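You operate a simulated robot arm through the tools that you are given. There is no shell and no other tool. Be economical: measure what you need, move in short steps, check, and stop when the job is done.

The job below is to be done with a simulated robot arm. You get a single attempt, and the scene is never put back.

## Task
Stack the 710 rubber block from the layout table top on top of the 970 rubber block.
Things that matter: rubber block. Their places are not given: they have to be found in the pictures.

It is judged by the outcome, as a careful person would: the job done as asked, and still so three seconds after it is handed in. It fails if anything else is knocked over, pushed out of place, dropped, spilled or broken.

## Robot
A 6-joint arm with a two-finger parallel gripper, fixed in place. Base frame: the origin is at the foot of the arm, x ahead of it, y to its left, z up; the work surface is at about z = 0. Units: cm, degrees, N and s.
With the tool pointing down near the work surface it reaches from about 14 to 58 cm from the base axis. Its first joint turns from -66.0 to 66.0 degrees. Payload 2.1 kg.
The tool frame sits at the grasp point between the pads (the TCP): z along the fingers, y along the line on which they close. The tips reach 3 cm beyond it. Largest opening 9.4 cm; finger width 2.8, thickness 1; the body of the gripper, 5 by 9.6 cm, starts 5.5 cm behind the TCP.
Orientation is that of the tool frame in the base frame, as a unit quaternion [x, y, z, w]. With the fingers straight down and closing along the base's y, the tool's x points along the base's -x, its y along +y and its z along -z.

## Interface
- The arm moves only by the tool arm_command. Its argument "targets" is one flat list of numbers, 7 for each row, row after row: the shift along the tool's x, y, z in units of 250 mm (1.0 is 250 mm), then the turn, a rotation vector about the tool's x, y, z in units of 180 degrees (1.0 is 180 degrees), then the finger opening in cm, from 0 to 9.4. In form: [dx, dy, dz, wx, wy, wz, grip, dx, dy, dz, wx, wy, wz, grip, ...]. A call has 1 to 20 rows; each row is the pose to reach, as a shift and turn from the pose commanded when the call began, along the tool's axes at that moment. A call with a number of a shift or a turn outside -1 to 1 is refused whole. Each row takes 0.2 s and may step no farther than 5 cm and 8.6 degrees from the row before; otherwise, or with a gripper value out of range, the whole call is refused. Where a pose cannot be reached the arm comes as near as it can. A force on the tool above 40 N (or 10 N above the force at the start of the call, whichever is more), or a blocked arm, ends the call early, and 0.2 s more pass. Each finger travels about 7.2 cm/s and halts on what it meets, pressing with about 28 N; the grip force reading is that of the motor and also rises with nothing between the fingers. The clock runs only during rows and for 0.2 s after the last one: add rows that repeat a pose to give the fingers time. It gives the time, the measured TCP pose, the force on the tool (base axes), the opening and the grip force at its end, in the units of the frame above (readings bear some noise), and new pictures: "pictures" is both (left out), scene, wrist or none.
- Cameras (640 x 400 px; columns grow to the right, rows downward): "scene" is fixed at [4.17, -39.05, 46.68]; the picture's right is [0.78, -0.63, 0.00], its down [-0.48, -0.59, -0.65] and it looks along [0.41, 0.50, -0.76] (base axes); focal length 264 px, centre (320, 200). "wrist" rides on the gripper at [-3.7, 0, -5.8] in the tool frame; the picture's right is [0.00, -1.00, 0.00], its down [0.97, 0.00, -0.24] and it looks along [0.24, 0.00, 0.97] (tool axes); focal length 218 px, centre (320, 200).
- measure_at(camera, pixels): for up to 12 pixels [column, row] of the newest picture of that camera ("zoom" is the newest enlarged one), the place [x, y, z] in the base frame of the surface seen there, good to about 0.3 cm, but the place of the scene camera against the robot may be out by one fixed shift of up to 1.8 cm in any direction. The clock stands still meanwhile.
- close_up(camera, box): a new picture of the part [left, top, right, bottom] of that camera's present view, enlarged. The clock stands still meanwhile.
- sign_off(): hands the job in; it is judged then, once.

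Work in short steps. Measure before you move; look again where a grasp or a placing could have gone wrong, and mend it. You have 60 turns and 120 pictures in all, those below and enlarged ones among them. Open the gripper and draw the arm clear of the work before you hand the job in, unless the task says otherwise; then end with one line.

The tools are called after "Request:" as name(argument=value, ...) on one line, values as JSON. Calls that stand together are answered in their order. arm_command: Moves the arm, as the interface text tells. Its arguments: {"type":"object","properties":{"targets":{"type":"array"},"pictures":{"type":"string","enum":["both","scene","wrist","none"]}},"required":["targets"]} The other tools are called the same way: measure_at (camera, pixels) gives the place of the surface under pixels of a picture; close_up (camera, box) takes an enlarged picture of a part of a camera's view; sign_off () hands the job in.

At the start:

```text
clock: 0.0
tcp_pos: [21.71, -17.62, 24.88]
ee_rot: [0.0, 1.0, 0.0, -0.001]
ft_force: [-0.8, 0.5, -0.2]
opening: 9.41
gripper_force: 0.1
```

scene: 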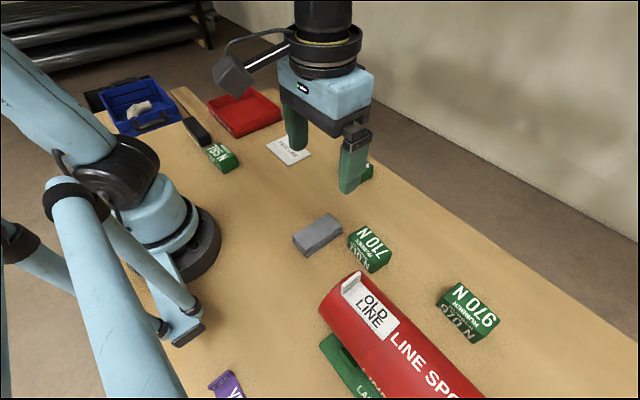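
wrist: 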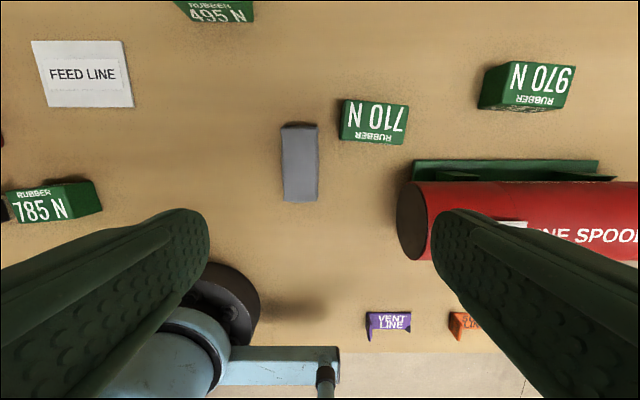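

The wrist view shows 710 near (374,120) and 970 near (526,85). I measure both blocks and their neighbours.

Request:
measure_at(camera="wrist", pixels=[[345, 102], [409, 106], [402, 143], [341, 138], [374, 120], [511, 64], [575, 67], [565, 106], [503, 101], [538, 85], [300, 160], [420, 190]])

Request:
close_up(camera="wrist", box=[260, 40, 620, 265])

Request:
close_up(camera="scene", box=[280, 190, 520, 340])

```text
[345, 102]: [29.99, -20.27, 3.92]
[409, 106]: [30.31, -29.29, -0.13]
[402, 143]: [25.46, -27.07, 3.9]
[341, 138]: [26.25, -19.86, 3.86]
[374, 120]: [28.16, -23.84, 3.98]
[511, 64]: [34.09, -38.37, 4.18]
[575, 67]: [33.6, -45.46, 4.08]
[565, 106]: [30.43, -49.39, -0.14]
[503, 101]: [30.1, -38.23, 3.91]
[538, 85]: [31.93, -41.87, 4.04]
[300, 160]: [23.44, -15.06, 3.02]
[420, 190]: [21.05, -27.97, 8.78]
```

```text
1.78 times, centred on (440, 152) of wrist
```

zoom: 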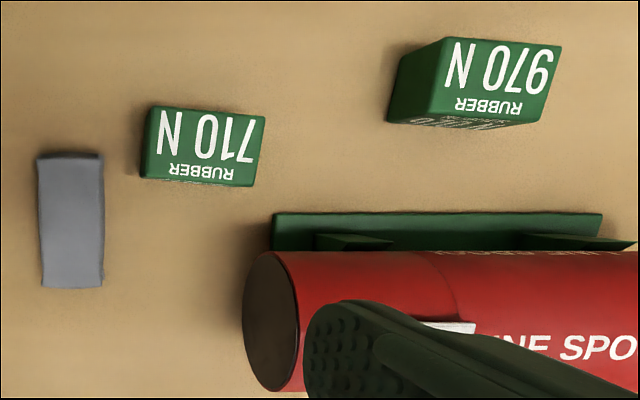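

```text
2.67 times, centred on (400, 265) of scene
```

zoom: 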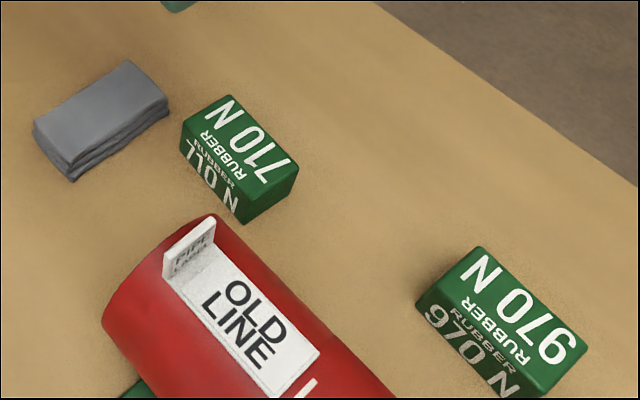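

710's top is about 7 × 4 cm, centred near (28.0, -23.6), top z about 4, and turned roughly 6° (x grows with y). I'll grip it along its length to stay clear of the spool, so I move above it with a 6° turn and look again.

Request:
arm_command(targets=[-0.063, -0.06, 0.09, 0, 0, 0.009, 9.4, -0.126, -0.12, 0.18, 0, 0, 0.018, 9.4, -0.189, -0.18, 0.27, 0, 0, 0.026, 9.4, -0.252, -0.239, 0.37, 0, 0, 0.034, 9.4, -0.252, -0.239, 0.37, 0, 0, 0.034, 9.4])

```text
clock: 1.2
tcp_pos: [28.05, -23.42, 15.49]
ee_rot: [0.053, 0.999, 0.001, 0.0]
ft_force: [0.0, 1.1, -1.2]
opening: 9.37
gripper_force: 0.1
```

scene: 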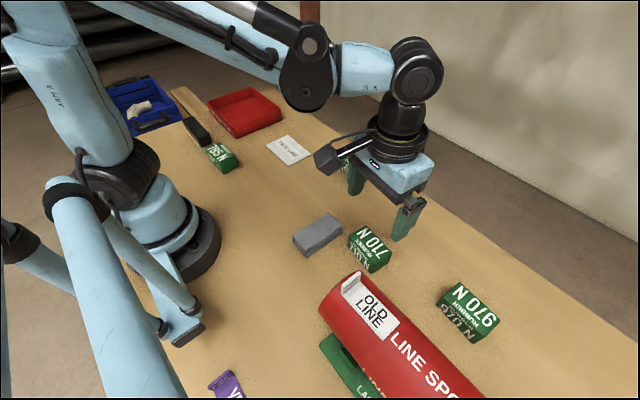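
wrist: 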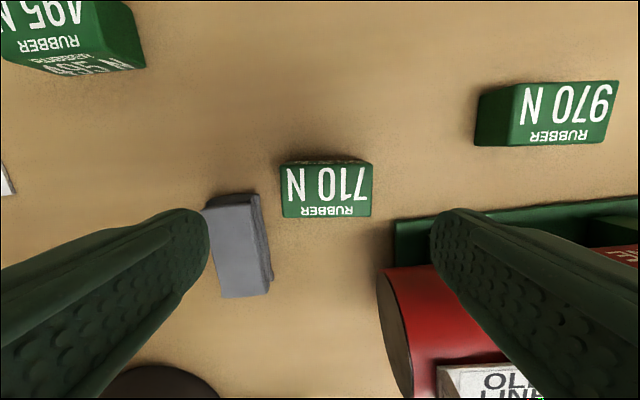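

710 is now nearly square to the gripper at (326,190). The grey cloth's corner at (258,193) and the green stand at (395,220) could be in the finger lanes, so I measure them.

Request:
measure_at(camera="wrist", pixels=[[283, 168], [370, 168], [369, 214], [284, 214], [326, 190], [256, 196], [212, 203], [262, 210], [266, 240], [398, 222], [435, 218], [380, 275]])

Request:
measure_at(camera="wrist", pixels=[[258, 192], [272, 275], [268, 270], [205, 208], [222, 297], [518, 86], [615, 83], [602, 140], [510, 143], [560, 112], [394, 222], [394, 262]])

```text
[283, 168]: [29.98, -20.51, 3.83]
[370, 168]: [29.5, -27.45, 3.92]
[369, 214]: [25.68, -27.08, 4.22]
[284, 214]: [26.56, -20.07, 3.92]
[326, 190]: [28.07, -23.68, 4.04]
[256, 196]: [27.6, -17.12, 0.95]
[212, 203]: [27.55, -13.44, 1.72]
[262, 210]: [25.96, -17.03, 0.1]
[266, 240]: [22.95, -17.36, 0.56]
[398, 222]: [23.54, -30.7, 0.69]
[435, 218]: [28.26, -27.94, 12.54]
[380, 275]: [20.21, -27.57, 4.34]
```

```text
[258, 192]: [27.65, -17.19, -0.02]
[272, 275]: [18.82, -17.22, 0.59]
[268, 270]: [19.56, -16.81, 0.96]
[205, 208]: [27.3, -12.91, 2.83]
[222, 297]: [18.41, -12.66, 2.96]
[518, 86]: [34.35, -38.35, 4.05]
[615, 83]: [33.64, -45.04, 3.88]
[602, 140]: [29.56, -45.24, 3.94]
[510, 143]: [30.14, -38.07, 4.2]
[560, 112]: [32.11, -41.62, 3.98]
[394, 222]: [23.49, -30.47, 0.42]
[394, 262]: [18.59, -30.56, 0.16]
```

Both lanes are clear: the cloth edge is at y≈-17.1 against the finger's outer edge at about -18.1, and the stand starts beyond y -30.5. I lower straight over the block to z≈4.1 with the fingers open.

Request:
arm_command(targets=[0.002, -0.011, 0.1, 0, 0, 0, 9.4, 0.002, -0.011, 0.2, 0, 0, 0, 9.4, 0.002, -0.011, 0.28, 0, 0, 0, 9.4, 0.002, -0.011, 0.34, 0, 0, 0, 9.4, 0.002, -0.011, 0.4, 0, 0, 0, 9.4, 0.002, -0.011, 0.43, 0, 0, 0, 9.4, 0.002, -0.011, 0.457, 0, 0, 0, 9.4, 0.002, -0.011, 0.457, 0, 0, 0, 9.4])

```text
clock: 3.0
tcp_pos: [27.86, -23.86, 4.12]
ee_rot: [0.053, 0.999, 0.0, 0.0]
ft_force: [0.3, 0.5, -0.5]
opening: 9.41
gripper_force: 0.0
```

scene: 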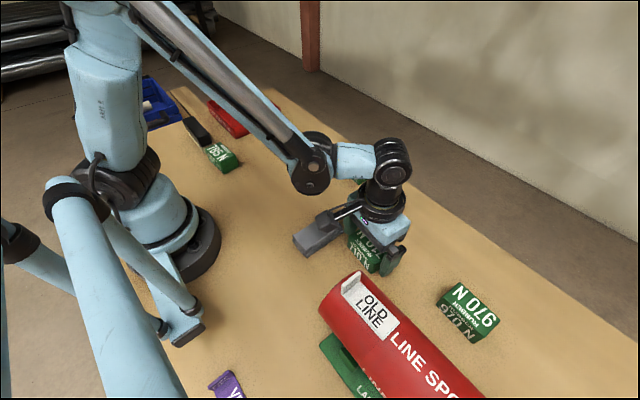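
wrist: 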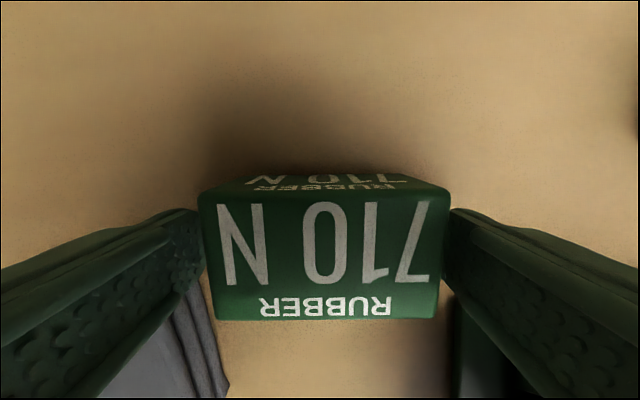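

The block sits centred between the fingers (columns 200–450). I close on it and give the fingers time.

Request:
arm_command(targets=[0, 0, 0, 0, 0, 0, 6, 0, 0, 0, 0, 0, 0, 6, 0, 0, 0, 0, 0, 0, 6, 0, 0, 0, 0, 0, 0, 6], pictures="wrist")

```text
clock: 4.0
tcp_pos: [27.7, -23.84, 4.22]
ee_rot: [0.054, 0.999, 0.001, 0.0]
ft_force: [-0.1, 0.0, -0.2]
opening: 7.87
gripper_force: 28.4
```

wrist: 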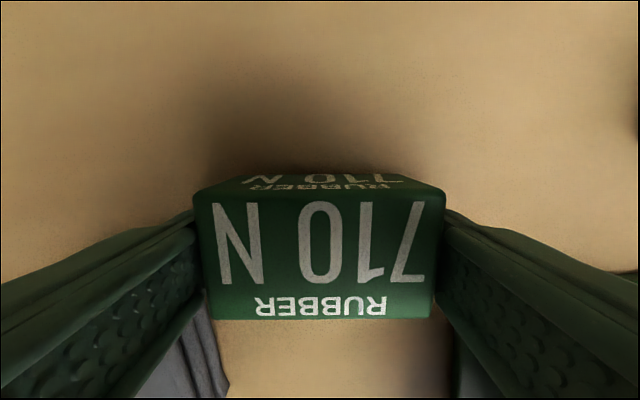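

The fingers halted at 7.87 cm with 28 N, so the block is held. I lift about 8 cm and check.

Request:
arm_command(targets=[0, 0, -0.05, 0, 0, 0, 6, 0, 0, -0.12, 0, 0, 0, 6, 0, 0, -0.22, 0, 0, 0, 6, 0, 0, -0.32, 0, 0, 0, 6, 0, 0, -0.32, 0, 0, 0, 6])

```text
clock: 5.2
tcp_pos: [27.76, -23.83, 12.14]
ee_rot: [0.053, 0.999, 0.0, 0.0]
ft_force: [0.0, -0.6, -2.1]
opening: 7.88
gripper_force: 27.3
```

scene: 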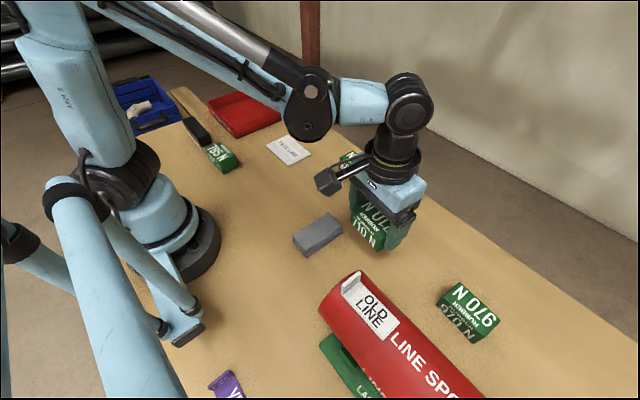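
wrist: 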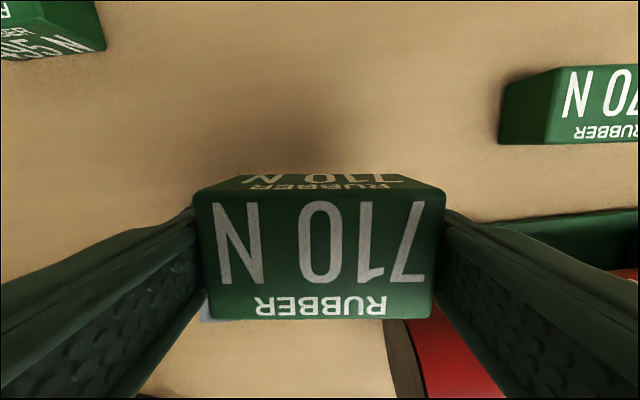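

The block is held firmly. I measure its corners against the TCP to find the offset.

Request:
measure_at(camera="wrist", pixels=[[203, 203], [440, 203], [430, 312], [207, 312], [320, 250], [556, 72], [547, 138]])

```text
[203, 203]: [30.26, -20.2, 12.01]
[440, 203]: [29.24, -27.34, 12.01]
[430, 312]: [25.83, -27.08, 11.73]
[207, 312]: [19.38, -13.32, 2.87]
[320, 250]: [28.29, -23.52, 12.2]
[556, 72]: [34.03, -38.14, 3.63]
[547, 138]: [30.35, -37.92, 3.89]
```

Block centre is about (+0.2, +0.1) from the TCP, and 970's centre averages (31.9, -41.75). I carry it over at z≈12 to TCP (31.75, -41.85), clear of the spool.

Request:
arm_command(targets=[-0.025, -0.07, 0, 0, 0, 0, 6, -0.065, -0.19, 0, 0, 0, 0, 6, -0.11, -0.325, 0, 0, 0, 0, 6, -0.155, -0.46, 0, 0, 0, 0, 6, -0.2, -0.595, 0, 0, 0, 0, 6, -0.225, -0.67, 0, 0, 0, 0, 6, -0.235, -0.699, 0, 0, 0, 0, 6, -0.235, -0.699, 0, 0, 0, 0, 6])

```text
clock: 7.0
tcp_pos: [31.91, -41.87, 12.3]
ee_rot: [0.053, 0.999, 0.0, 0.0]
ft_force: [0.1, -0.6, -1.7]
opening: 7.86
gripper_force: 28.2
```

scene: 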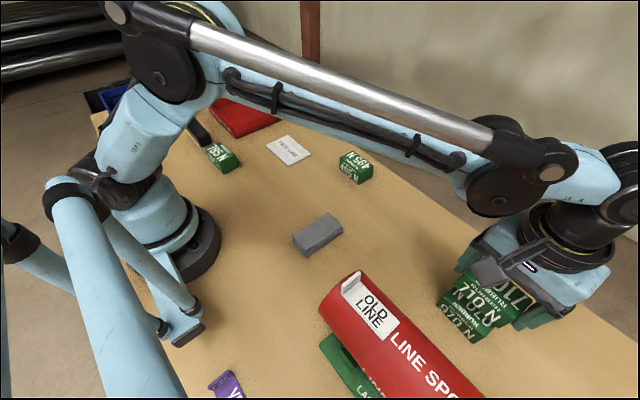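
wrist: 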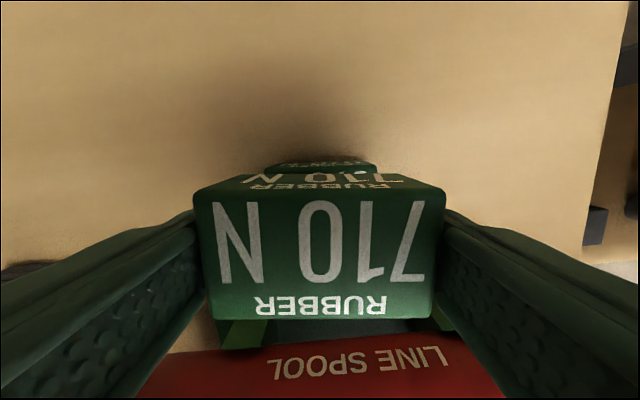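

970's far end peeks out behind at columns 265–375, centred with the held block. I take a close look at the alignment from the side.

Request:
close_up(camera="scene", box=[400, 220, 600, 360])

Request:
measure_at(camera="wrist", pixels=[[280, 170], [320, 166], [360, 170], [320, 160], [203, 203], [440, 203], [430, 312], [211, 308]])

```text
2.86 times, centred on (500, 290) of scene
```

zoom: 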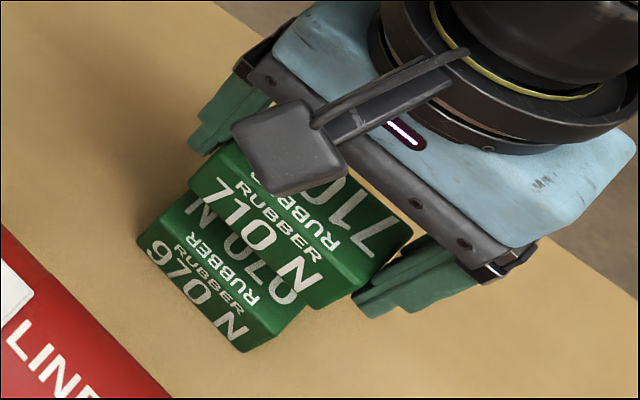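

```text
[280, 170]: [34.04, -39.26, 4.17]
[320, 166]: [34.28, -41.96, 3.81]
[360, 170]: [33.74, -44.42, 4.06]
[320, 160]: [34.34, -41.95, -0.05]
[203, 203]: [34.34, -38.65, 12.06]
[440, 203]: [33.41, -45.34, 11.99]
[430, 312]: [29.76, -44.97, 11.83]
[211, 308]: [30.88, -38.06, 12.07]
```

Held block centre is (32.1, -41.75) and 970's is (31.9, -41.75), with yaw matching within a degree. I shift x by -0.15 cm and lower to just above contact.

Request:
arm_command(targets=[0.006, 0, 0.05, 0, 0, -0.004, 6, 0.006, 0, 0.1, 0, 0, -0.004, 6, 0.006, 0, 0.13, 0, 0, -0.004, 6, 0.006, 0, 0.148, 0, 0, -0.004, 6, 0.006, 0, 0.148, 0, 0, -0.004, 6])

Request:
close_up(camera="scene", box=[400, 220, 600, 360])

```text
clock: 8.2
tcp_pos: [31.78, -41.89, 8.52]
ee_rot: [0.047, 0.999, 0.0, 0.0]
ft_force: [-0.1, -0.2, -1.4]
opening: 7.88
gripper_force: 28.3
```

scene: 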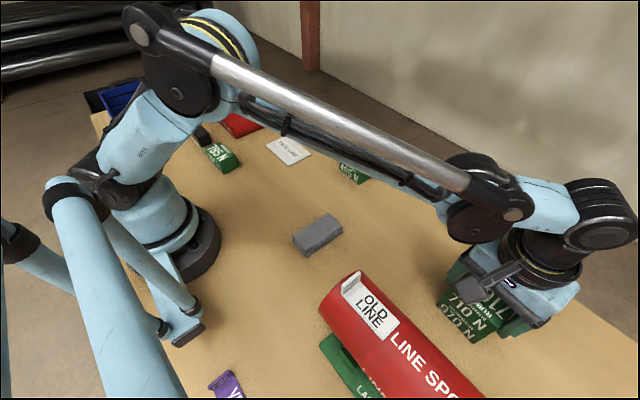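
wrist: 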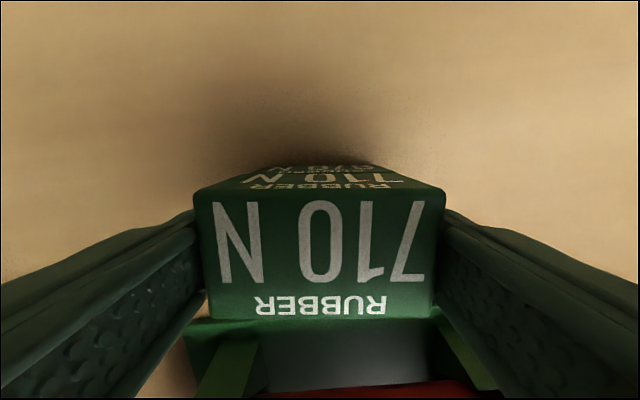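

```text
2.86 times, centred on (500, 290) of scene
```

zoom: 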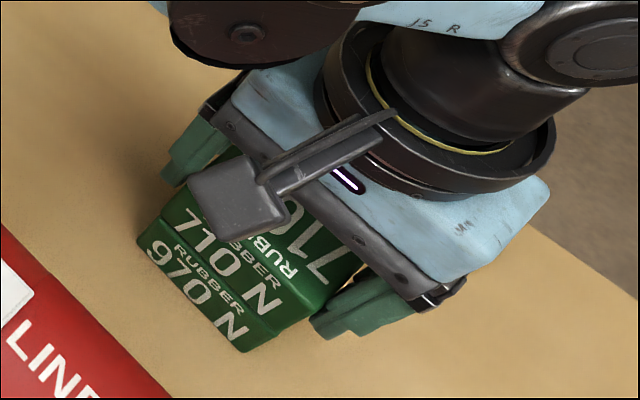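

The blocks are well aligned with a few millimetres of gap left and no contact force yet. I lower in small steps until contact shows.

Request:
arm_command(targets=[0, 0, 0.004, 0, 0, 0, 6, 0, 0, 0.008, 0, 0, 0, 6, 0, 0, 0.01, 0, 0, 0, 6, 0, 0, 0.01, 0, 0, 0, 6], pictures="none")

Request:
close_up(camera="scene", box=[420, 250, 540, 350])

```text
clock: 9.2
tcp_pos: [31.69, -41.72, 8.24]
ee_rot: [0.047, 0.999, 0.001, 0.0]
ft_force: [0.3, -0.6, -1.4]
opening: 7.88
gripper_force: 28.2
```

```text
4.00 times, centred on (480, 300) of scene
```

zoom: 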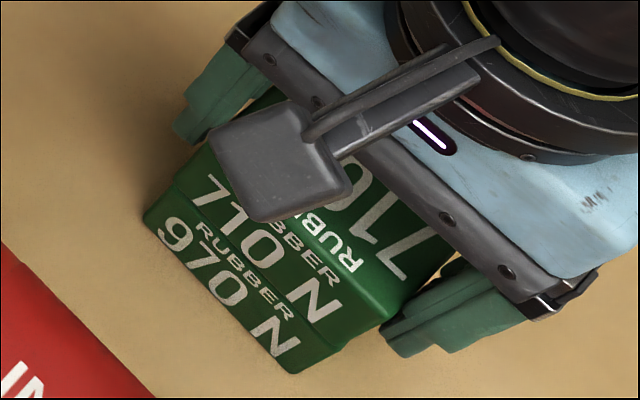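

Force is still just the block's weight (-1.4), so I continue down another 1.5 mm.

Request:
arm_command(targets=[0, 0, 0.002, 0, 0, 0, 6, 0, 0, 0.004, 0, 0, 0, 6, 0, 0, 0.006, 0, 0, 0, 6, 0, 0, 0.006, 0, 0, 0, 6], pictures="none")

```text
clock: 10.2
tcp_pos: [31.69, -41.92, 8.28]
ee_rot: [0.047, 0.999, -0.001, 0.0]
ft_force: [3.2, -5.8, 30.6]
opening: 7.84
gripper_force: 27.8
```

Contact is made (30 N up). I back off about 1 mm to ease the pressure before releasing.

Request:
arm_command(targets=[0, 0, -0.003, 0, 0, 0, 6, 0, 0, -0.004, 0, 0, 0, 6, 0, 0, -0.004, 0, 0, 0, 6], pictures="none")

```text
clock: 11.0
tcp_pos: [31.7, -41.82, 8.29]
ee_rot: [0.047, 0.999, -0.001, -0.001]
ft_force: [4.8, -5.9, 21.2]
opening: 7.88
gripper_force: 28.5
```

Still 21 N of preload, so I ease up a bit more.

Request:
arm_command(targets=[0, 0, -0.002, 0, 0, 0, 6, 0, 0, -0.004, 0, 0, 0, 6, 0, 0, -0.004, 0, 0, 0, 6], pictures="none")

```text
clock: 11.8
tcp_pos: [31.79, -41.83, 8.44]
ee_rot: [0.047, 0.999, 0.0, 0.0]
ft_force: [0.4, -0.1, -2.1]
opening: 7.86
gripper_force: 28.0
```

Now it's just free, with a sub-millimetre gap. I go back 0.6 mm and open slowly.

Request:
arm_command(targets=[0, 0, 0.0025, 0, 0, 0, 6, 0, 0, 0.0025, 0, 0, 0, 6, 0, 0, 0.0025, 0, 0, 0, 8.0, 0, 0, 0.0025, 0, 0, 0, 8.3, 0, 0, 0.0025, 0, 0, 0, 8.8, 0, 0, 0.0025, 0, 0, 0, 9.4, 0, 0, 0.0025, 0, 0, 0, 9.4])

```text
clock: 13.4
tcp_pos: [31.67, -41.76, 8.25]
ee_rot: [0.047, 0.999, 0.0, 0.0]
ft_force: [-0.9, 0.1, 0.5]
opening: 9.41
gripper_force: 0.1
```

scene: 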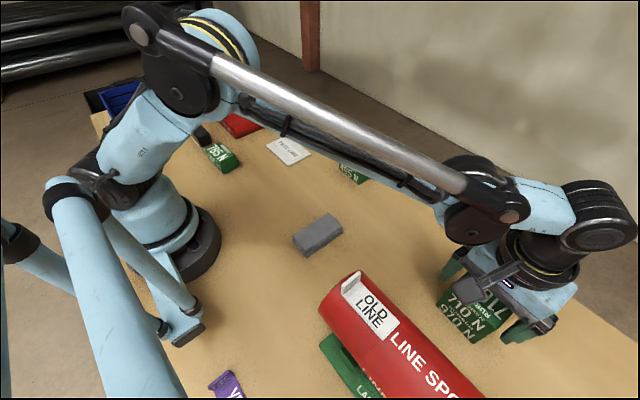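
wrist: 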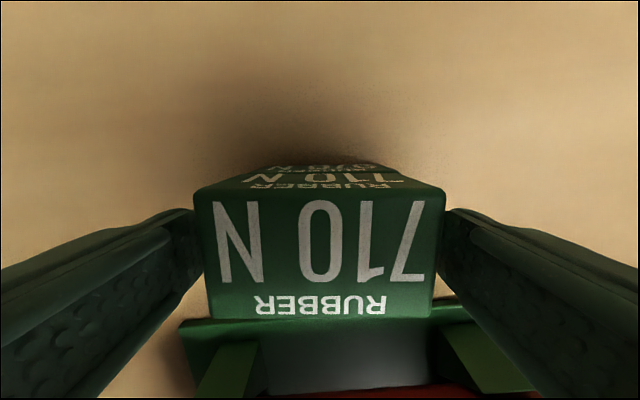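

The block is released and stays in place, with both fingers clear. I draw straight up, then back toward the base.

Request:
arm_command(targets=[0, 0, -0.05, 0, 0, 0, 9.4, 0, 0, -0.15, 0, 0, 0, 9.4, 0, 0, -0.3, 0, 0, 0, 9.4, 0, 0, -0.45, 0, 0, 0, 9.4, 0, 0.15, -0.5, 0, 0, 0, 9.4, 0, 0.32, -0.5, 0, 0, 0, 9.4, 0, 0.4, -0.5, 0, 0, 0, 9.4, 0, 0.4, -0.5, 0, 0, 0, 9.4])

Request:
close_up(camera="scene", box=[400, 220, 560, 360])

```text
clock: 15.2
tcp_pos: [32.82, -31.74, 20.85]
ee_rot: [0.047, 0.999, 0.0, 0.0]
ft_force: [-1.0, -0.7, 0.8]
opening: 9.36
gripper_force: 0.1
```

scene: 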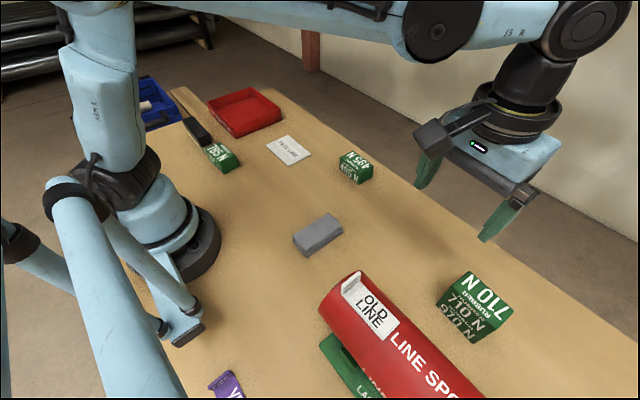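
wrist: 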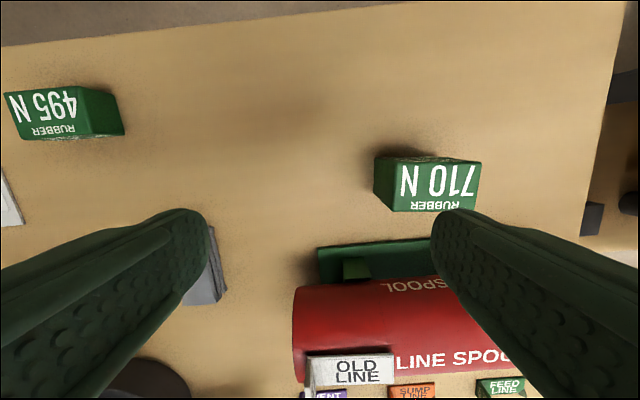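

```text
2.86 times, centred on (480, 290) of scene
```

zoom: 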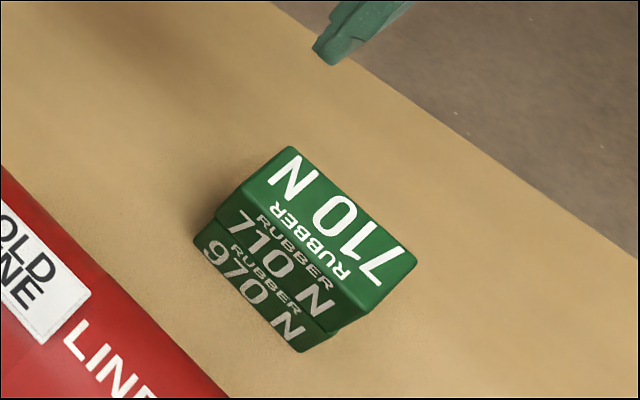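

The 710 block rests squarely on 970, nothing else has moved, and the arm is clear with the gripper open. I hand it in.

Request:
sign_off()

```text
The job is handed in.
```

The 710 rubber block is stacked squarely on top of the 970 block, nothing else was disturbed, and the job is handed in.
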